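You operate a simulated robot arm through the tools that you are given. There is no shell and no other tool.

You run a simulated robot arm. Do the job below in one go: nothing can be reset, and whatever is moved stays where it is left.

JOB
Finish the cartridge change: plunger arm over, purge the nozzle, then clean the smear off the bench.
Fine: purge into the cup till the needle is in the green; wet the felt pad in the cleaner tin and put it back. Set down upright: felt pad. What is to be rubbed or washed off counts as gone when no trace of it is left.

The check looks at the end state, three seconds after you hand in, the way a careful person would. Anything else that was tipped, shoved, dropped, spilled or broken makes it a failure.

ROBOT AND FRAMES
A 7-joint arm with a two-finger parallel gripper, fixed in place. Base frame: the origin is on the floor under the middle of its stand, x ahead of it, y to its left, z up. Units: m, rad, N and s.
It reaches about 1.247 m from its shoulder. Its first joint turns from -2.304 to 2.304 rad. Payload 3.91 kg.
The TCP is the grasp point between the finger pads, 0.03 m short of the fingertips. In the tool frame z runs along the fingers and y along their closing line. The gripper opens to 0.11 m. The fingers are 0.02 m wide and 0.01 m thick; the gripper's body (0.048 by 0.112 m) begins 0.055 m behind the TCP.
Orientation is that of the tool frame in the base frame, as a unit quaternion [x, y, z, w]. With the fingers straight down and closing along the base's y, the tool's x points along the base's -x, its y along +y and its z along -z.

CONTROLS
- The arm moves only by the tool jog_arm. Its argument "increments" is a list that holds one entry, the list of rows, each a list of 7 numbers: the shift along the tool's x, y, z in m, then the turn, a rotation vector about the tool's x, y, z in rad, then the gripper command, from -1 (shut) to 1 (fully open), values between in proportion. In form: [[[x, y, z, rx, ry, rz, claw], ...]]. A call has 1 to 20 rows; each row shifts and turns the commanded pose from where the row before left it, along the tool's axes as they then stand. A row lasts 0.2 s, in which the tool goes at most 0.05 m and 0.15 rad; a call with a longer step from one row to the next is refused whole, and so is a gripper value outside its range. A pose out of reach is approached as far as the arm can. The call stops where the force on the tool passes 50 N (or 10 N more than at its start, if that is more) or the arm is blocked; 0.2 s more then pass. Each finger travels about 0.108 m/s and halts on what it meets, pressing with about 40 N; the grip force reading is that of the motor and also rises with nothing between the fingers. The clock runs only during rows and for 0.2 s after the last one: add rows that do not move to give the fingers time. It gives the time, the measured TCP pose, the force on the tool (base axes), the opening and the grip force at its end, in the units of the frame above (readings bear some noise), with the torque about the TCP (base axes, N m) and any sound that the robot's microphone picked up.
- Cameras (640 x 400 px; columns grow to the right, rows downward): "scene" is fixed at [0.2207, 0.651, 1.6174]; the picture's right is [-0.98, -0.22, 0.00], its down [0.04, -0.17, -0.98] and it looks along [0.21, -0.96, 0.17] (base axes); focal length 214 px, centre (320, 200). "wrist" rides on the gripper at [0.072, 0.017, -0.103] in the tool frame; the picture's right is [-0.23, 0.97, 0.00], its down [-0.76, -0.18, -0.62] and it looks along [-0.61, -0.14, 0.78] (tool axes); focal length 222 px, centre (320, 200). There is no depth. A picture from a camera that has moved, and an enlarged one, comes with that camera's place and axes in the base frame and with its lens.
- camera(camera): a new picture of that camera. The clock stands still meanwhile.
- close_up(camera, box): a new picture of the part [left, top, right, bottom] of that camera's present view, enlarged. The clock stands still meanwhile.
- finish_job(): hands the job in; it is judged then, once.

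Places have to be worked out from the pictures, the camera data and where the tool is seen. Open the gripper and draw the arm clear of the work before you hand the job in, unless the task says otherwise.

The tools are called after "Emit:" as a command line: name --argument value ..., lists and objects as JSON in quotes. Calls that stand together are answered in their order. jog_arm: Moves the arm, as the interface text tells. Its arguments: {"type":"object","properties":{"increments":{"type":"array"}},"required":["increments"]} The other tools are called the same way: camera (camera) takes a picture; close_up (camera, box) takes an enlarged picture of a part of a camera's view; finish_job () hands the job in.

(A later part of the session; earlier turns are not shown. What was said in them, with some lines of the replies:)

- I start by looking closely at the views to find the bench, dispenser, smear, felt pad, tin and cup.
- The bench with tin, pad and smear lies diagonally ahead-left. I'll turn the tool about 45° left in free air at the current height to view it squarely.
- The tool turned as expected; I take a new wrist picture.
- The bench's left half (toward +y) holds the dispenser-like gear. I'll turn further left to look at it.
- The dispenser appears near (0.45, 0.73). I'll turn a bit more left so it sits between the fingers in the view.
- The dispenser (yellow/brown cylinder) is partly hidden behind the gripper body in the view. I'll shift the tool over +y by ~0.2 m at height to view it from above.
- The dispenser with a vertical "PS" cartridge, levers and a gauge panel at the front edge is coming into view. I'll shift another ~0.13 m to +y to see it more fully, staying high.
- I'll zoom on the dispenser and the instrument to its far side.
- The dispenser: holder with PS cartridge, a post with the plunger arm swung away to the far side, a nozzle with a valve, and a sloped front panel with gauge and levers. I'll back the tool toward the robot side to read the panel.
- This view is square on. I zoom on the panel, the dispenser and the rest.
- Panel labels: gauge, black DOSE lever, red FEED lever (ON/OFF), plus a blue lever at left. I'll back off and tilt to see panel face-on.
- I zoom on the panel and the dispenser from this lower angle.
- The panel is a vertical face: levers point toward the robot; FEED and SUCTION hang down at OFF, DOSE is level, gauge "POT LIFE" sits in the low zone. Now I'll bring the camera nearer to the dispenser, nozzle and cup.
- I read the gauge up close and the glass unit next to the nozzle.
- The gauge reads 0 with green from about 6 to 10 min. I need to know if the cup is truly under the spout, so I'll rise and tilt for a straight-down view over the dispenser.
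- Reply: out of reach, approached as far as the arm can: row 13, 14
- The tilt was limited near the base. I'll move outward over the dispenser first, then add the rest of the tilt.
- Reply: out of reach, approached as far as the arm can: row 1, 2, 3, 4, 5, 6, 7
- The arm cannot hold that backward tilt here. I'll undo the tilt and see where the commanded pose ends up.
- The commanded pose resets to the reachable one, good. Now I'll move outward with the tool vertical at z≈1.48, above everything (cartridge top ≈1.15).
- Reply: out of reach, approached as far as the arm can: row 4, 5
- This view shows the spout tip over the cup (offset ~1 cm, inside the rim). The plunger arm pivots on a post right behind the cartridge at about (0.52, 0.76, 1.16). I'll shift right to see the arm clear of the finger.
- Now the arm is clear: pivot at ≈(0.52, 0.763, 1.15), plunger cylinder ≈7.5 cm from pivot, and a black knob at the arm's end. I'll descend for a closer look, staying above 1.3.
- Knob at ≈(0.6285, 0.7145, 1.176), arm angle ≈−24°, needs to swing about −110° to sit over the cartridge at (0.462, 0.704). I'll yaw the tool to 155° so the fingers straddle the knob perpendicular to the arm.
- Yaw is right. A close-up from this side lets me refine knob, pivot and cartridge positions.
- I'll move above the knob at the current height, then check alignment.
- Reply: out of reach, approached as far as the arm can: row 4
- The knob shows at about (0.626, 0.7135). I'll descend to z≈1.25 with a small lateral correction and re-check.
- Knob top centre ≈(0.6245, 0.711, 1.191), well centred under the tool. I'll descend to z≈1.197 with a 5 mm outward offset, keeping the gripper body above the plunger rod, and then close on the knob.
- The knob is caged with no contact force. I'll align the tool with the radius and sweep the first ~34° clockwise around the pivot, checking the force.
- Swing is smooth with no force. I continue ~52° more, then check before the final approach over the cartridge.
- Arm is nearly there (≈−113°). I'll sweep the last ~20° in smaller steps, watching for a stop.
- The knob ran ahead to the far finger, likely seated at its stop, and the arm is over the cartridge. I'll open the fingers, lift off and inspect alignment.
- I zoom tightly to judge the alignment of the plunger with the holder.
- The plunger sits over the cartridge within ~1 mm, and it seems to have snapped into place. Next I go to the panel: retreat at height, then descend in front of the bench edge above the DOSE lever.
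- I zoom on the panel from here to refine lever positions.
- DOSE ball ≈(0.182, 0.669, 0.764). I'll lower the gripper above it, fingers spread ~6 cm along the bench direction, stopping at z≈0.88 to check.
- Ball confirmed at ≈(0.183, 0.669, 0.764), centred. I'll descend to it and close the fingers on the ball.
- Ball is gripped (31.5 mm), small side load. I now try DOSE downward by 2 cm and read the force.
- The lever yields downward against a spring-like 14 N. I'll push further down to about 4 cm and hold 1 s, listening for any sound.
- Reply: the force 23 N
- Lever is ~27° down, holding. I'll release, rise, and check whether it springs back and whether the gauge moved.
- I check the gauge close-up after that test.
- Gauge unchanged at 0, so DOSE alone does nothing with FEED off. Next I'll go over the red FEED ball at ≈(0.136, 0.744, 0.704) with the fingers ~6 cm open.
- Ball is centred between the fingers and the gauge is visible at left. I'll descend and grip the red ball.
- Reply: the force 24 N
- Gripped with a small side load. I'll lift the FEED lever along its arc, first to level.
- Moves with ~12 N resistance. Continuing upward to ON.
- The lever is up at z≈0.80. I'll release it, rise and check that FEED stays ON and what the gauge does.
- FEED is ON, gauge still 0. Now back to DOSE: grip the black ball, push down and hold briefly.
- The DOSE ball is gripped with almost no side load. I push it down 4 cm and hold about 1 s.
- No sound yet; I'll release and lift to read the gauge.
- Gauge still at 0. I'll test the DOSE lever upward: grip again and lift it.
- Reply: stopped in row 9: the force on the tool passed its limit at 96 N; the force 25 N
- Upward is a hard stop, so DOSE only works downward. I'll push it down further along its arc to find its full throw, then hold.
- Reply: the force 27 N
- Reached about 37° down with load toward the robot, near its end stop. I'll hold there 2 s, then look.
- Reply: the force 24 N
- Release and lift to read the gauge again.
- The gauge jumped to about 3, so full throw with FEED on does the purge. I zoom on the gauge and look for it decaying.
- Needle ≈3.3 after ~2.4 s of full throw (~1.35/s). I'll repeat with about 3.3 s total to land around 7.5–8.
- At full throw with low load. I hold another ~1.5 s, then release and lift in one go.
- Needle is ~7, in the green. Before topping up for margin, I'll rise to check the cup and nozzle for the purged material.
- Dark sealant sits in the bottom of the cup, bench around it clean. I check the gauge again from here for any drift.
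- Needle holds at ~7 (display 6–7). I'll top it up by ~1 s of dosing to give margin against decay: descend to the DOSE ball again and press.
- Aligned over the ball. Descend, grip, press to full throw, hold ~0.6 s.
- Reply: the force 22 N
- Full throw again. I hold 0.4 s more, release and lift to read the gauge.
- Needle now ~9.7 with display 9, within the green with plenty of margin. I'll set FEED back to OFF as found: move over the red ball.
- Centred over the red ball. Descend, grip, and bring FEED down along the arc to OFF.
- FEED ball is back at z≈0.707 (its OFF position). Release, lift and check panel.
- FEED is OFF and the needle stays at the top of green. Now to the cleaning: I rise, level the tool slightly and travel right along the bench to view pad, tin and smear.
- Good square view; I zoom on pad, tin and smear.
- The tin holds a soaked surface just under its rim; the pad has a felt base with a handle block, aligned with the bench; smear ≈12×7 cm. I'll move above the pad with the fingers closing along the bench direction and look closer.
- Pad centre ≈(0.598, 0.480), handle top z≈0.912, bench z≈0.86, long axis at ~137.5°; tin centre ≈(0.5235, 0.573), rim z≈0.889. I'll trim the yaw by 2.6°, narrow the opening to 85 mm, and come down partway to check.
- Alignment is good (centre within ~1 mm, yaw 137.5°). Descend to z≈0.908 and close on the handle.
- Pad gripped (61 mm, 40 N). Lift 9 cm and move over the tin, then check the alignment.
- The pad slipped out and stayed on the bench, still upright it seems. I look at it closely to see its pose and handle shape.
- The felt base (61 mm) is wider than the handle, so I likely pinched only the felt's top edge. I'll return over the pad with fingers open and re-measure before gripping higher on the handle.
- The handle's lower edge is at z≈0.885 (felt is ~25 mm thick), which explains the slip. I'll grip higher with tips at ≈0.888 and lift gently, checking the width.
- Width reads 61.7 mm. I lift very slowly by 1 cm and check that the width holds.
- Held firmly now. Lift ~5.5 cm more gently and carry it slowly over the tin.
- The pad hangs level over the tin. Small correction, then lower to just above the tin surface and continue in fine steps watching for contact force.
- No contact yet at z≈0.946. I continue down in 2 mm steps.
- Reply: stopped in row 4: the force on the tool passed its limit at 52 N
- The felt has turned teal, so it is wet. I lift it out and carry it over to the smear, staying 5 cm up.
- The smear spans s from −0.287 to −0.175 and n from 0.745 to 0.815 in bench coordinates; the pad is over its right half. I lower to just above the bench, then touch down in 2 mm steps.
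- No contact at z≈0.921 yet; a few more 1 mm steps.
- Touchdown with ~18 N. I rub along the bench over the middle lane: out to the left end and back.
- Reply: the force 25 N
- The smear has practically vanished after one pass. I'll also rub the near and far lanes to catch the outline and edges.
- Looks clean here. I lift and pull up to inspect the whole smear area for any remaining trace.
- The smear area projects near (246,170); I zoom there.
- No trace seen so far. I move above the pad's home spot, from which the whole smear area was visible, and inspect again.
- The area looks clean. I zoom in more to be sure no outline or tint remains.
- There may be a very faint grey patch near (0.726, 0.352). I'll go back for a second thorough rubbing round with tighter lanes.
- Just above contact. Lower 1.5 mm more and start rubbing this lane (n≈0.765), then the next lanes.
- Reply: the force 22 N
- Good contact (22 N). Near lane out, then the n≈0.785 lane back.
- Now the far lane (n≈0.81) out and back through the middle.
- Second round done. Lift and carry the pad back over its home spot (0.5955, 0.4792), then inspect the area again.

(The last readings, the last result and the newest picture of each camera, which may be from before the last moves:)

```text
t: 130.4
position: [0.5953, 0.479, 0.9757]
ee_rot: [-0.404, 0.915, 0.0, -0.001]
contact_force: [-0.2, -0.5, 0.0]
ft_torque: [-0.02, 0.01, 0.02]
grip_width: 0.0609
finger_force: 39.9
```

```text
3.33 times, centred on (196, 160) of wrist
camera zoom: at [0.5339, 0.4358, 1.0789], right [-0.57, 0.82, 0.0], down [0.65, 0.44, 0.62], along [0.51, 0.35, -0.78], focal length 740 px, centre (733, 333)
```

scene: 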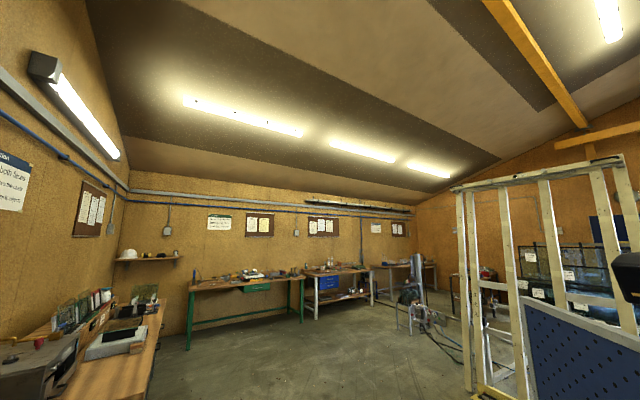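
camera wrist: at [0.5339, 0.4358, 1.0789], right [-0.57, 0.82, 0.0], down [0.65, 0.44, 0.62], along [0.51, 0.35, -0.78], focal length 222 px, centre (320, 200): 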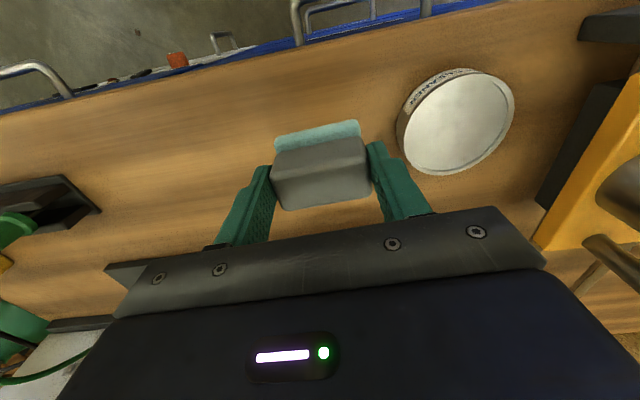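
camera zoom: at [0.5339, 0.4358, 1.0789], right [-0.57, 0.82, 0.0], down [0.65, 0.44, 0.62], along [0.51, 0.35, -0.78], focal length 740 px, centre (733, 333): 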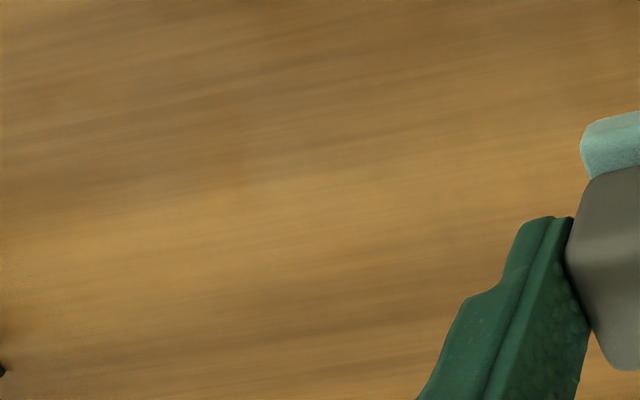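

I zoom once more at the spot where I suspected a tint.

Emit:
close_up --camera "wrist" --box '[115, 131, 195, 181]'

Emit:
close_up --camera "wrist" --box '[165, 145, 245, 195]'

```text
8.00 times, centred on (155, 156) of wrist
camera zoom: at [0.5339, 0.4358, 1.0789], right [-0.57, 0.82, 0.0], down [0.65, 0.44, 0.62], along [0.51, 0.35, -0.78], focal length 1777 px, centre (1640, 552)
```

zoom: 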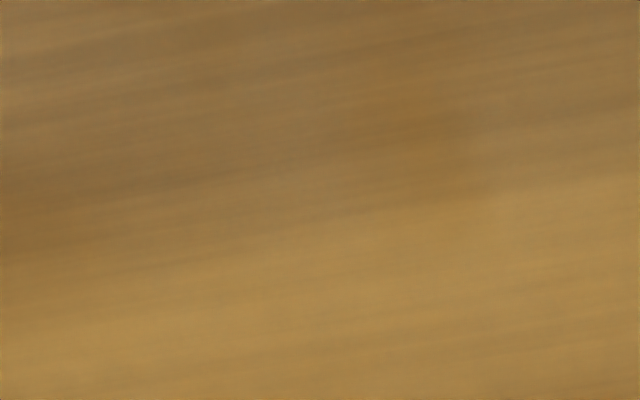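

```text
8.00 times, centred on (205, 170) of wrist
camera zoom: at [0.5339, 0.4358, 1.0789], right [-0.57, 0.82, 0.0], down [0.65, 0.44, 0.62], along [0.51, 0.35, -0.78], focal length 1777 px, centre (1240, 440)
```

zoom: 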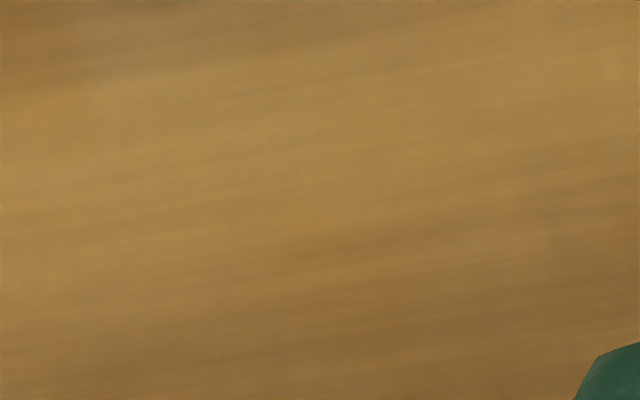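

Bench is clean. Now I lower the pad to its home spot gently.

Emit:
jog_arm --increments '[[[0, 0, 0.015, 0, 0, 0, -1], [0, 0, 0.015, 0, 0, 0, -1], [0, 0, 0.015, 0, 0, 0, -1], [0, 0, 0.008, 0, 0, 0, -1], [0, 0, 0.003, 0, 0, 0, -1], [0, 0, 0.0015, 0, 0, 0, -1], [0, 0, 0.001, 0, 0, 0, -1], [0, 0, 0, 0, 0, 0, -1]]]'

```text
t: 132.2
position: [0.5955, 0.4786, 0.9172]
ee_rot: [-0.404, 0.915, 0.0, 0.0]
contact_force: [-0.6, 0.0, 0.2]
ft_torque: [-0.02, 0.03, 0.02]
grip_width: 0.0608
finger_force: 40.0
```

Emit:
jog_arm --increments '[[[0, 0, 0.0008, 0, 0, 0, -1], [0, 0, 0.0006, 0, 0, 0, -1], [0, 0, 0, 0, 0, 0, -1]]]'

```text
t: 133.0
position: [0.5961, 0.4796, 0.9158]
ee_rot: [-0.404, 0.915, 0.0, -0.001]
contact_force: [0.1, 0.3, -1.3]
ft_torque: [-0.01, 0.0, 0.01]
grip_width: 0.0607
finger_force: 40.1
```

Not yet carrying load; another 1 mm down.

Emit:
jog_arm --increments '[[[0, 0, 0.0008, 0, 0, 0, -1], [0, 0, 0.0006, 0, 0, 0, -1], [0, 0, 0, 0, 0, 0, -1]]]'

```text
t: 133.8
position: [0.5956, 0.4801, 0.9163]
ee_rot: [-0.404, 0.915, 0.001, 0.0]
contact_force: [-3.3, -6.1, 20.3]
ft_torque: [-0.32, 0.13, 0.01]
grip_width: 0.0609
finger_force: 40.2
```

The pad rests on the bench (20 N). I ease up 1 mm, open the fingers, and lift straight up.

Emit:
jog_arm --increments '[[[0, 0, -0.0012, 0, 0, 0, -1], [0, 0, 0, 0, 0, 0, 0.3], [0, 0, 0, 0, 0, 0, 0.545], [0, 0, 0, 0, 0, 0, 0.545], [0, 0, -0.02, 0, 0, 0, 0.545], [0, 0, -0.04, 0, 0, 0, 0.545], [0, 0, -0.04, 0, 0, 0, 0.545], [0, 0, -0.04, 0, 0, 0, 1], [0, 0, 0, 0, 0, 0, 1]]]'

Emit:
camera --camera "wrist"

Emit:
close_up --camera "wrist" --box '[120, 50, 520, 220]'

```text
t: 135.8
position: [0.5969, 0.4799, 1.0548]
ee_rot: [-0.404, 0.915, 0.0, -0.001]
contact_force: [0.0, 0.1, 0.7]
ft_torque: [0.0, -0.02, 0.01]
grip_width: 0.1101
finger_force: 0.0
```

```text
taken
camera wrist: at [0.5352, 0.4359, 1.1572], right [-0.57, 0.82, 0.0], down [0.65, 0.44, 0.62], along [0.51, 0.35, -0.78], focal length 222 px, centre (320, 200)
```

wrist: 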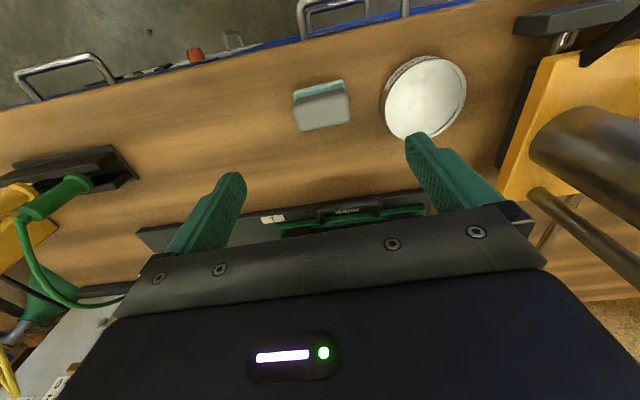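

```text
1.60 times, centred on (320, 135) of wrist
camera zoom: at [0.5352, 0.4359, 1.1572], right [-0.57, 0.82, 0.0], down [0.65, 0.44, 0.62], along [0.51, 0.35, -0.78], focal length 355 px, centre (320, 304)
```

zoom: 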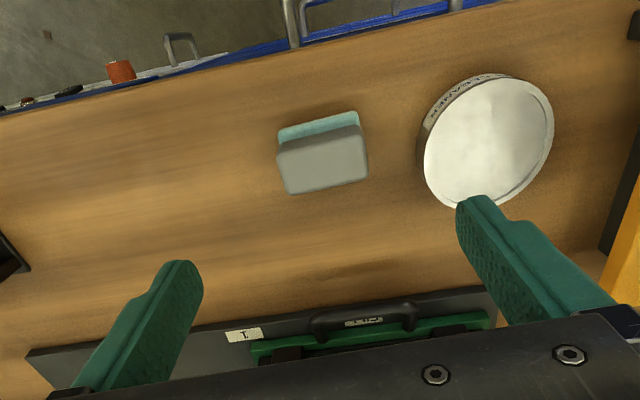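

The pad is upright at home with the bench clean. Now I retreat and go check the gauge and the plunger arm before handing in.

Emit:
jog_arm --increments '[[[0.02, 0, -0.038, 0, 0, 0, 1], [0.03, 0, -0.036, 0, 0, 0, 1], [0.03, 0, -0.036, 0, 0, 0, 1], [0.03, 0, -0.036, 0, 0, 0, 1], [0.03, 0, 0, 0, 0, 0, 1], [0, 0.043, 0, 0, 0, 0, 1], [0, 0.043, 0, 0, 0, 0, 1], [0, 0.043, 0, 0, 0, 0, 1], [0, 0.043, 0, 0, 0, 0, 1], [0, 0.043, 0, 0, 0, 0, 1], [0, 0.043, 0, 0, 0, 0, 1], [0, 0.043, 0, 0, 0, 0, 1], [0, 0.043, 0, 0, 0, 0, 1], [0, 0, 0, 0, 0, 0, 1]]]'

Emit:
camera --camera "wrist"

```text
t: 138.8
position: [0.2471, 0.6073, 1.2031]
ee_rot: [-0.404, 0.915, 0.001, -0.001]
contact_force: [0.0, -0.3, 0.1]
ft_torque: [0.04, -0.02, 0.02]
grip_width: 0.11
finger_force: 0.0
```

```text
taken
camera wrist: at [0.1858, 0.5643, 1.3059], right [-0.57, 0.82, 0.0], down [0.65, 0.44, 0.62], along [0.51, 0.35, -0.78], focal length 222 px, centre (320, 200)
```

wrist: 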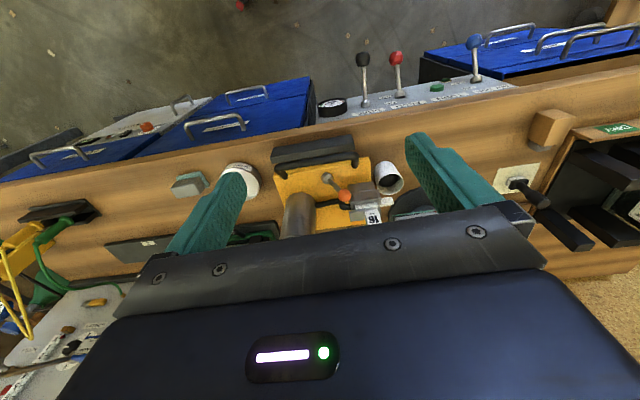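

Emit:
close_up --camera "wrist" --box '[308, 85, 372, 125]'

Emit:
close_up --camera "wrist" --box '[260, 130, 420, 230]'

```text
10.00 times, centred on (340, 105) of wrist
camera zoom: at [0.1858, 0.5643, 1.3059], right [-0.57, 0.82, 0.0], down [0.65, 0.44, 0.62], along [0.51, 0.35, -0.78], focal length 2221 px, centre (120, 1150)
```

zoom: 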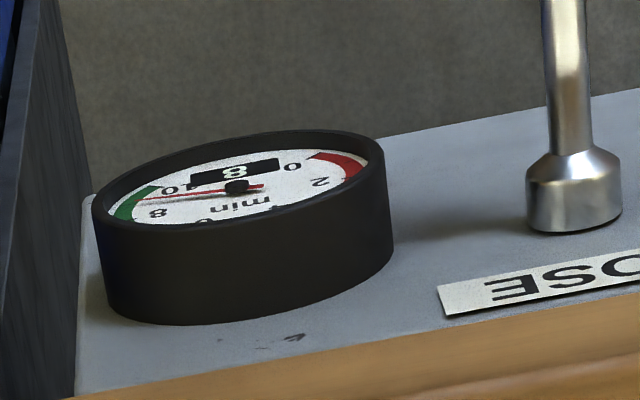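

```text
4.00 times, centred on (340, 180) of wrist
camera zoom: at [0.1858, 0.5643, 1.3059], right [-0.57, 0.82, 0.0], down [0.65, 0.44, 0.62], along [0.51, 0.35, -0.78], focal length 888 px, centre (240, 280)
```

zoom: 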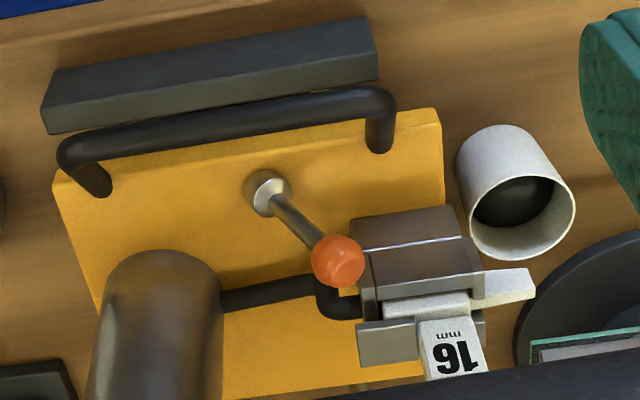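

The gauge reads about 8.7, still well in the green (slowly counting down), and the cup is upright with sealant inside. I rise to check the plunger arm one last time and clear the work.

Emit:
jog_arm --increments '[[[0, 0, -0.045, 0, 0, 0, 1], [0, 0, -0.045, 0, 0, 0, 1], [0, -0.02, -0.045, 0, 0, 0, 1], [0, -0.03, -0.045, 0, 0, 0, 1], [0, -0.03, -0.045, 0, 0, 0, 1], [0, -0.03, -0.03, 0, 0, 0, 1], [0, 0, 0, 0, 0, 0, 1]]]'

Emit:
camera --camera "wrist"

Emit:
close_up --camera "wrist" --box '[220, 90, 412, 230]'

```text
refused: row 4 steps farther than a row can; nothing moved
```

```text
taken
camera wrist: at [0.1858, 0.5643, 1.3059], right [-0.57, 0.82, 0.0], down [0.65, 0.44, 0.62], along [0.51, 0.35, -0.78], focal length 222 px, centre (320, 200)
```

wrist: 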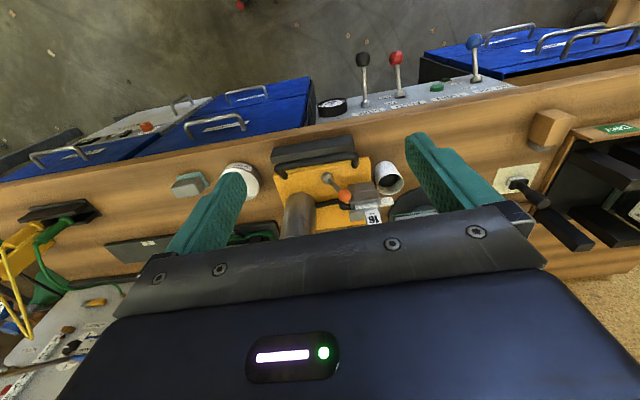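

```text
2.86 times, centred on (316, 160) of wrist
camera zoom: at [0.1858, 0.5643, 1.3059], right [-0.57, 0.82, 0.0], down [0.65, 0.44, 0.62], along [0.51, 0.35, -0.78], focal length 635 px, centre (331, 314)
```

zoom: 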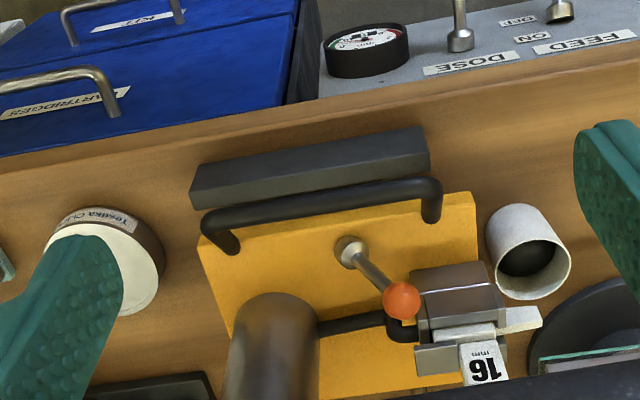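

The call was refused because a step was too long; I redo it with smaller steps.

Emit:
jog_arm --increments '[[[0, 0, -0.045, 0, 0, 0, 1], [0, 0, -0.045, 0, 0, 0, 1], [0, -0.02, -0.04, 0, 0, 0, 1], [0, -0.03, -0.035, 0, 0, 0, 1], [0, -0.03, -0.035, 0, 0, 0, 1], [0, -0.03, -0.035, 0, 0, 0, 1], [0, 0, 0, 0, 0, 0, 1]]]'

Emit:
camera --camera "wrist"

Emit:
close_up --camera "wrist" --box '[220, 90, 412, 230]'

```text
t: 140.4
position: [0.3301, 0.5328, 1.4374]
ee_rot: [-0.404, 0.915, 0.0, -0.002]
contact_force: [0.6, 0.0, -0.5]
ft_torque: [-0.01, 0.0, -0.02]
grip_width: 0.1099
finger_force: 0.1
```

```text
taken
camera wrist: at [0.2685, 0.4906, 1.5408], right [-0.57, 0.82, 0.0], down [0.65, 0.44, 0.62], along [0.51, 0.35, -0.78], focal length 222 px, centre (320, 200)
```

wrist: 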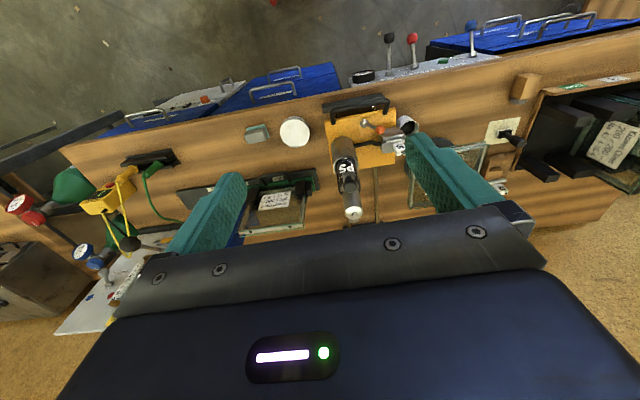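

```text
2.86 times, centred on (316, 160) of wrist
camera zoom: at [0.2685, 0.4906, 1.5408], right [-0.57, 0.82, 0.0], down [0.65, 0.44, 0.62], along [0.51, 0.35, -0.78], focal length 635 px, centre (331, 314)
```

zoom: 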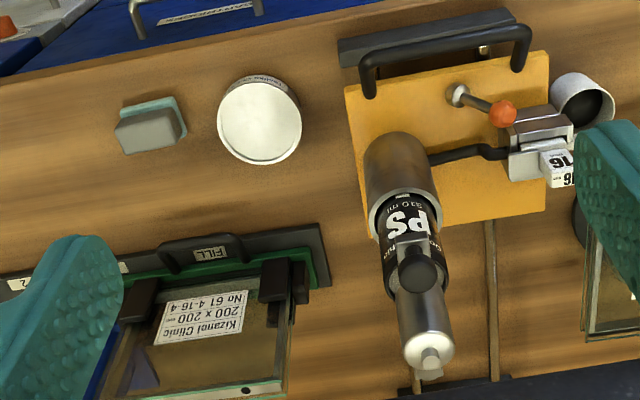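

Everything is in its final state: the plunger arm is over the cartridge, the needle is in the green, and DOSE and FEED are back at rest. The wet pad stands upright at its spot and the bench is clean. The gripper is open and clear, so I hand in the job.

Emit:
finish_job

```text
The job is handed in.
```

The job is handed in: the plunger arm is over the cartridge, the nozzle is purged and the smear is off the bench. The result of the check has not come back to me.

- **Plunger arm:** it sits over the PS cartridge, lined up to within about 1–2 mm as far as the pictures show.
- **Purge:** the sealant went into the cup, with none seen on the bench. The needle reached about 9.7 and was at about 8.7, still in the green, shortly before I handed in. It drops by roughly one a minute.
- **Levers:** purging only worked with the FEED lever on, so I switched it on and then back to OFF, as I found it. DOSE sprang back to rest by itself.
- **Smear:** I rubbed it in two rounds with the wet pad. Close-ups afterwards showed no trace.
- **Felt pad:** it slipped out of the fingers once, before wetting. It was still upright on the bench and I saw no damage. It is now wet and back upright, within a few millimetres of where it started.

The gripper was open and clear of the bench when I handed in.
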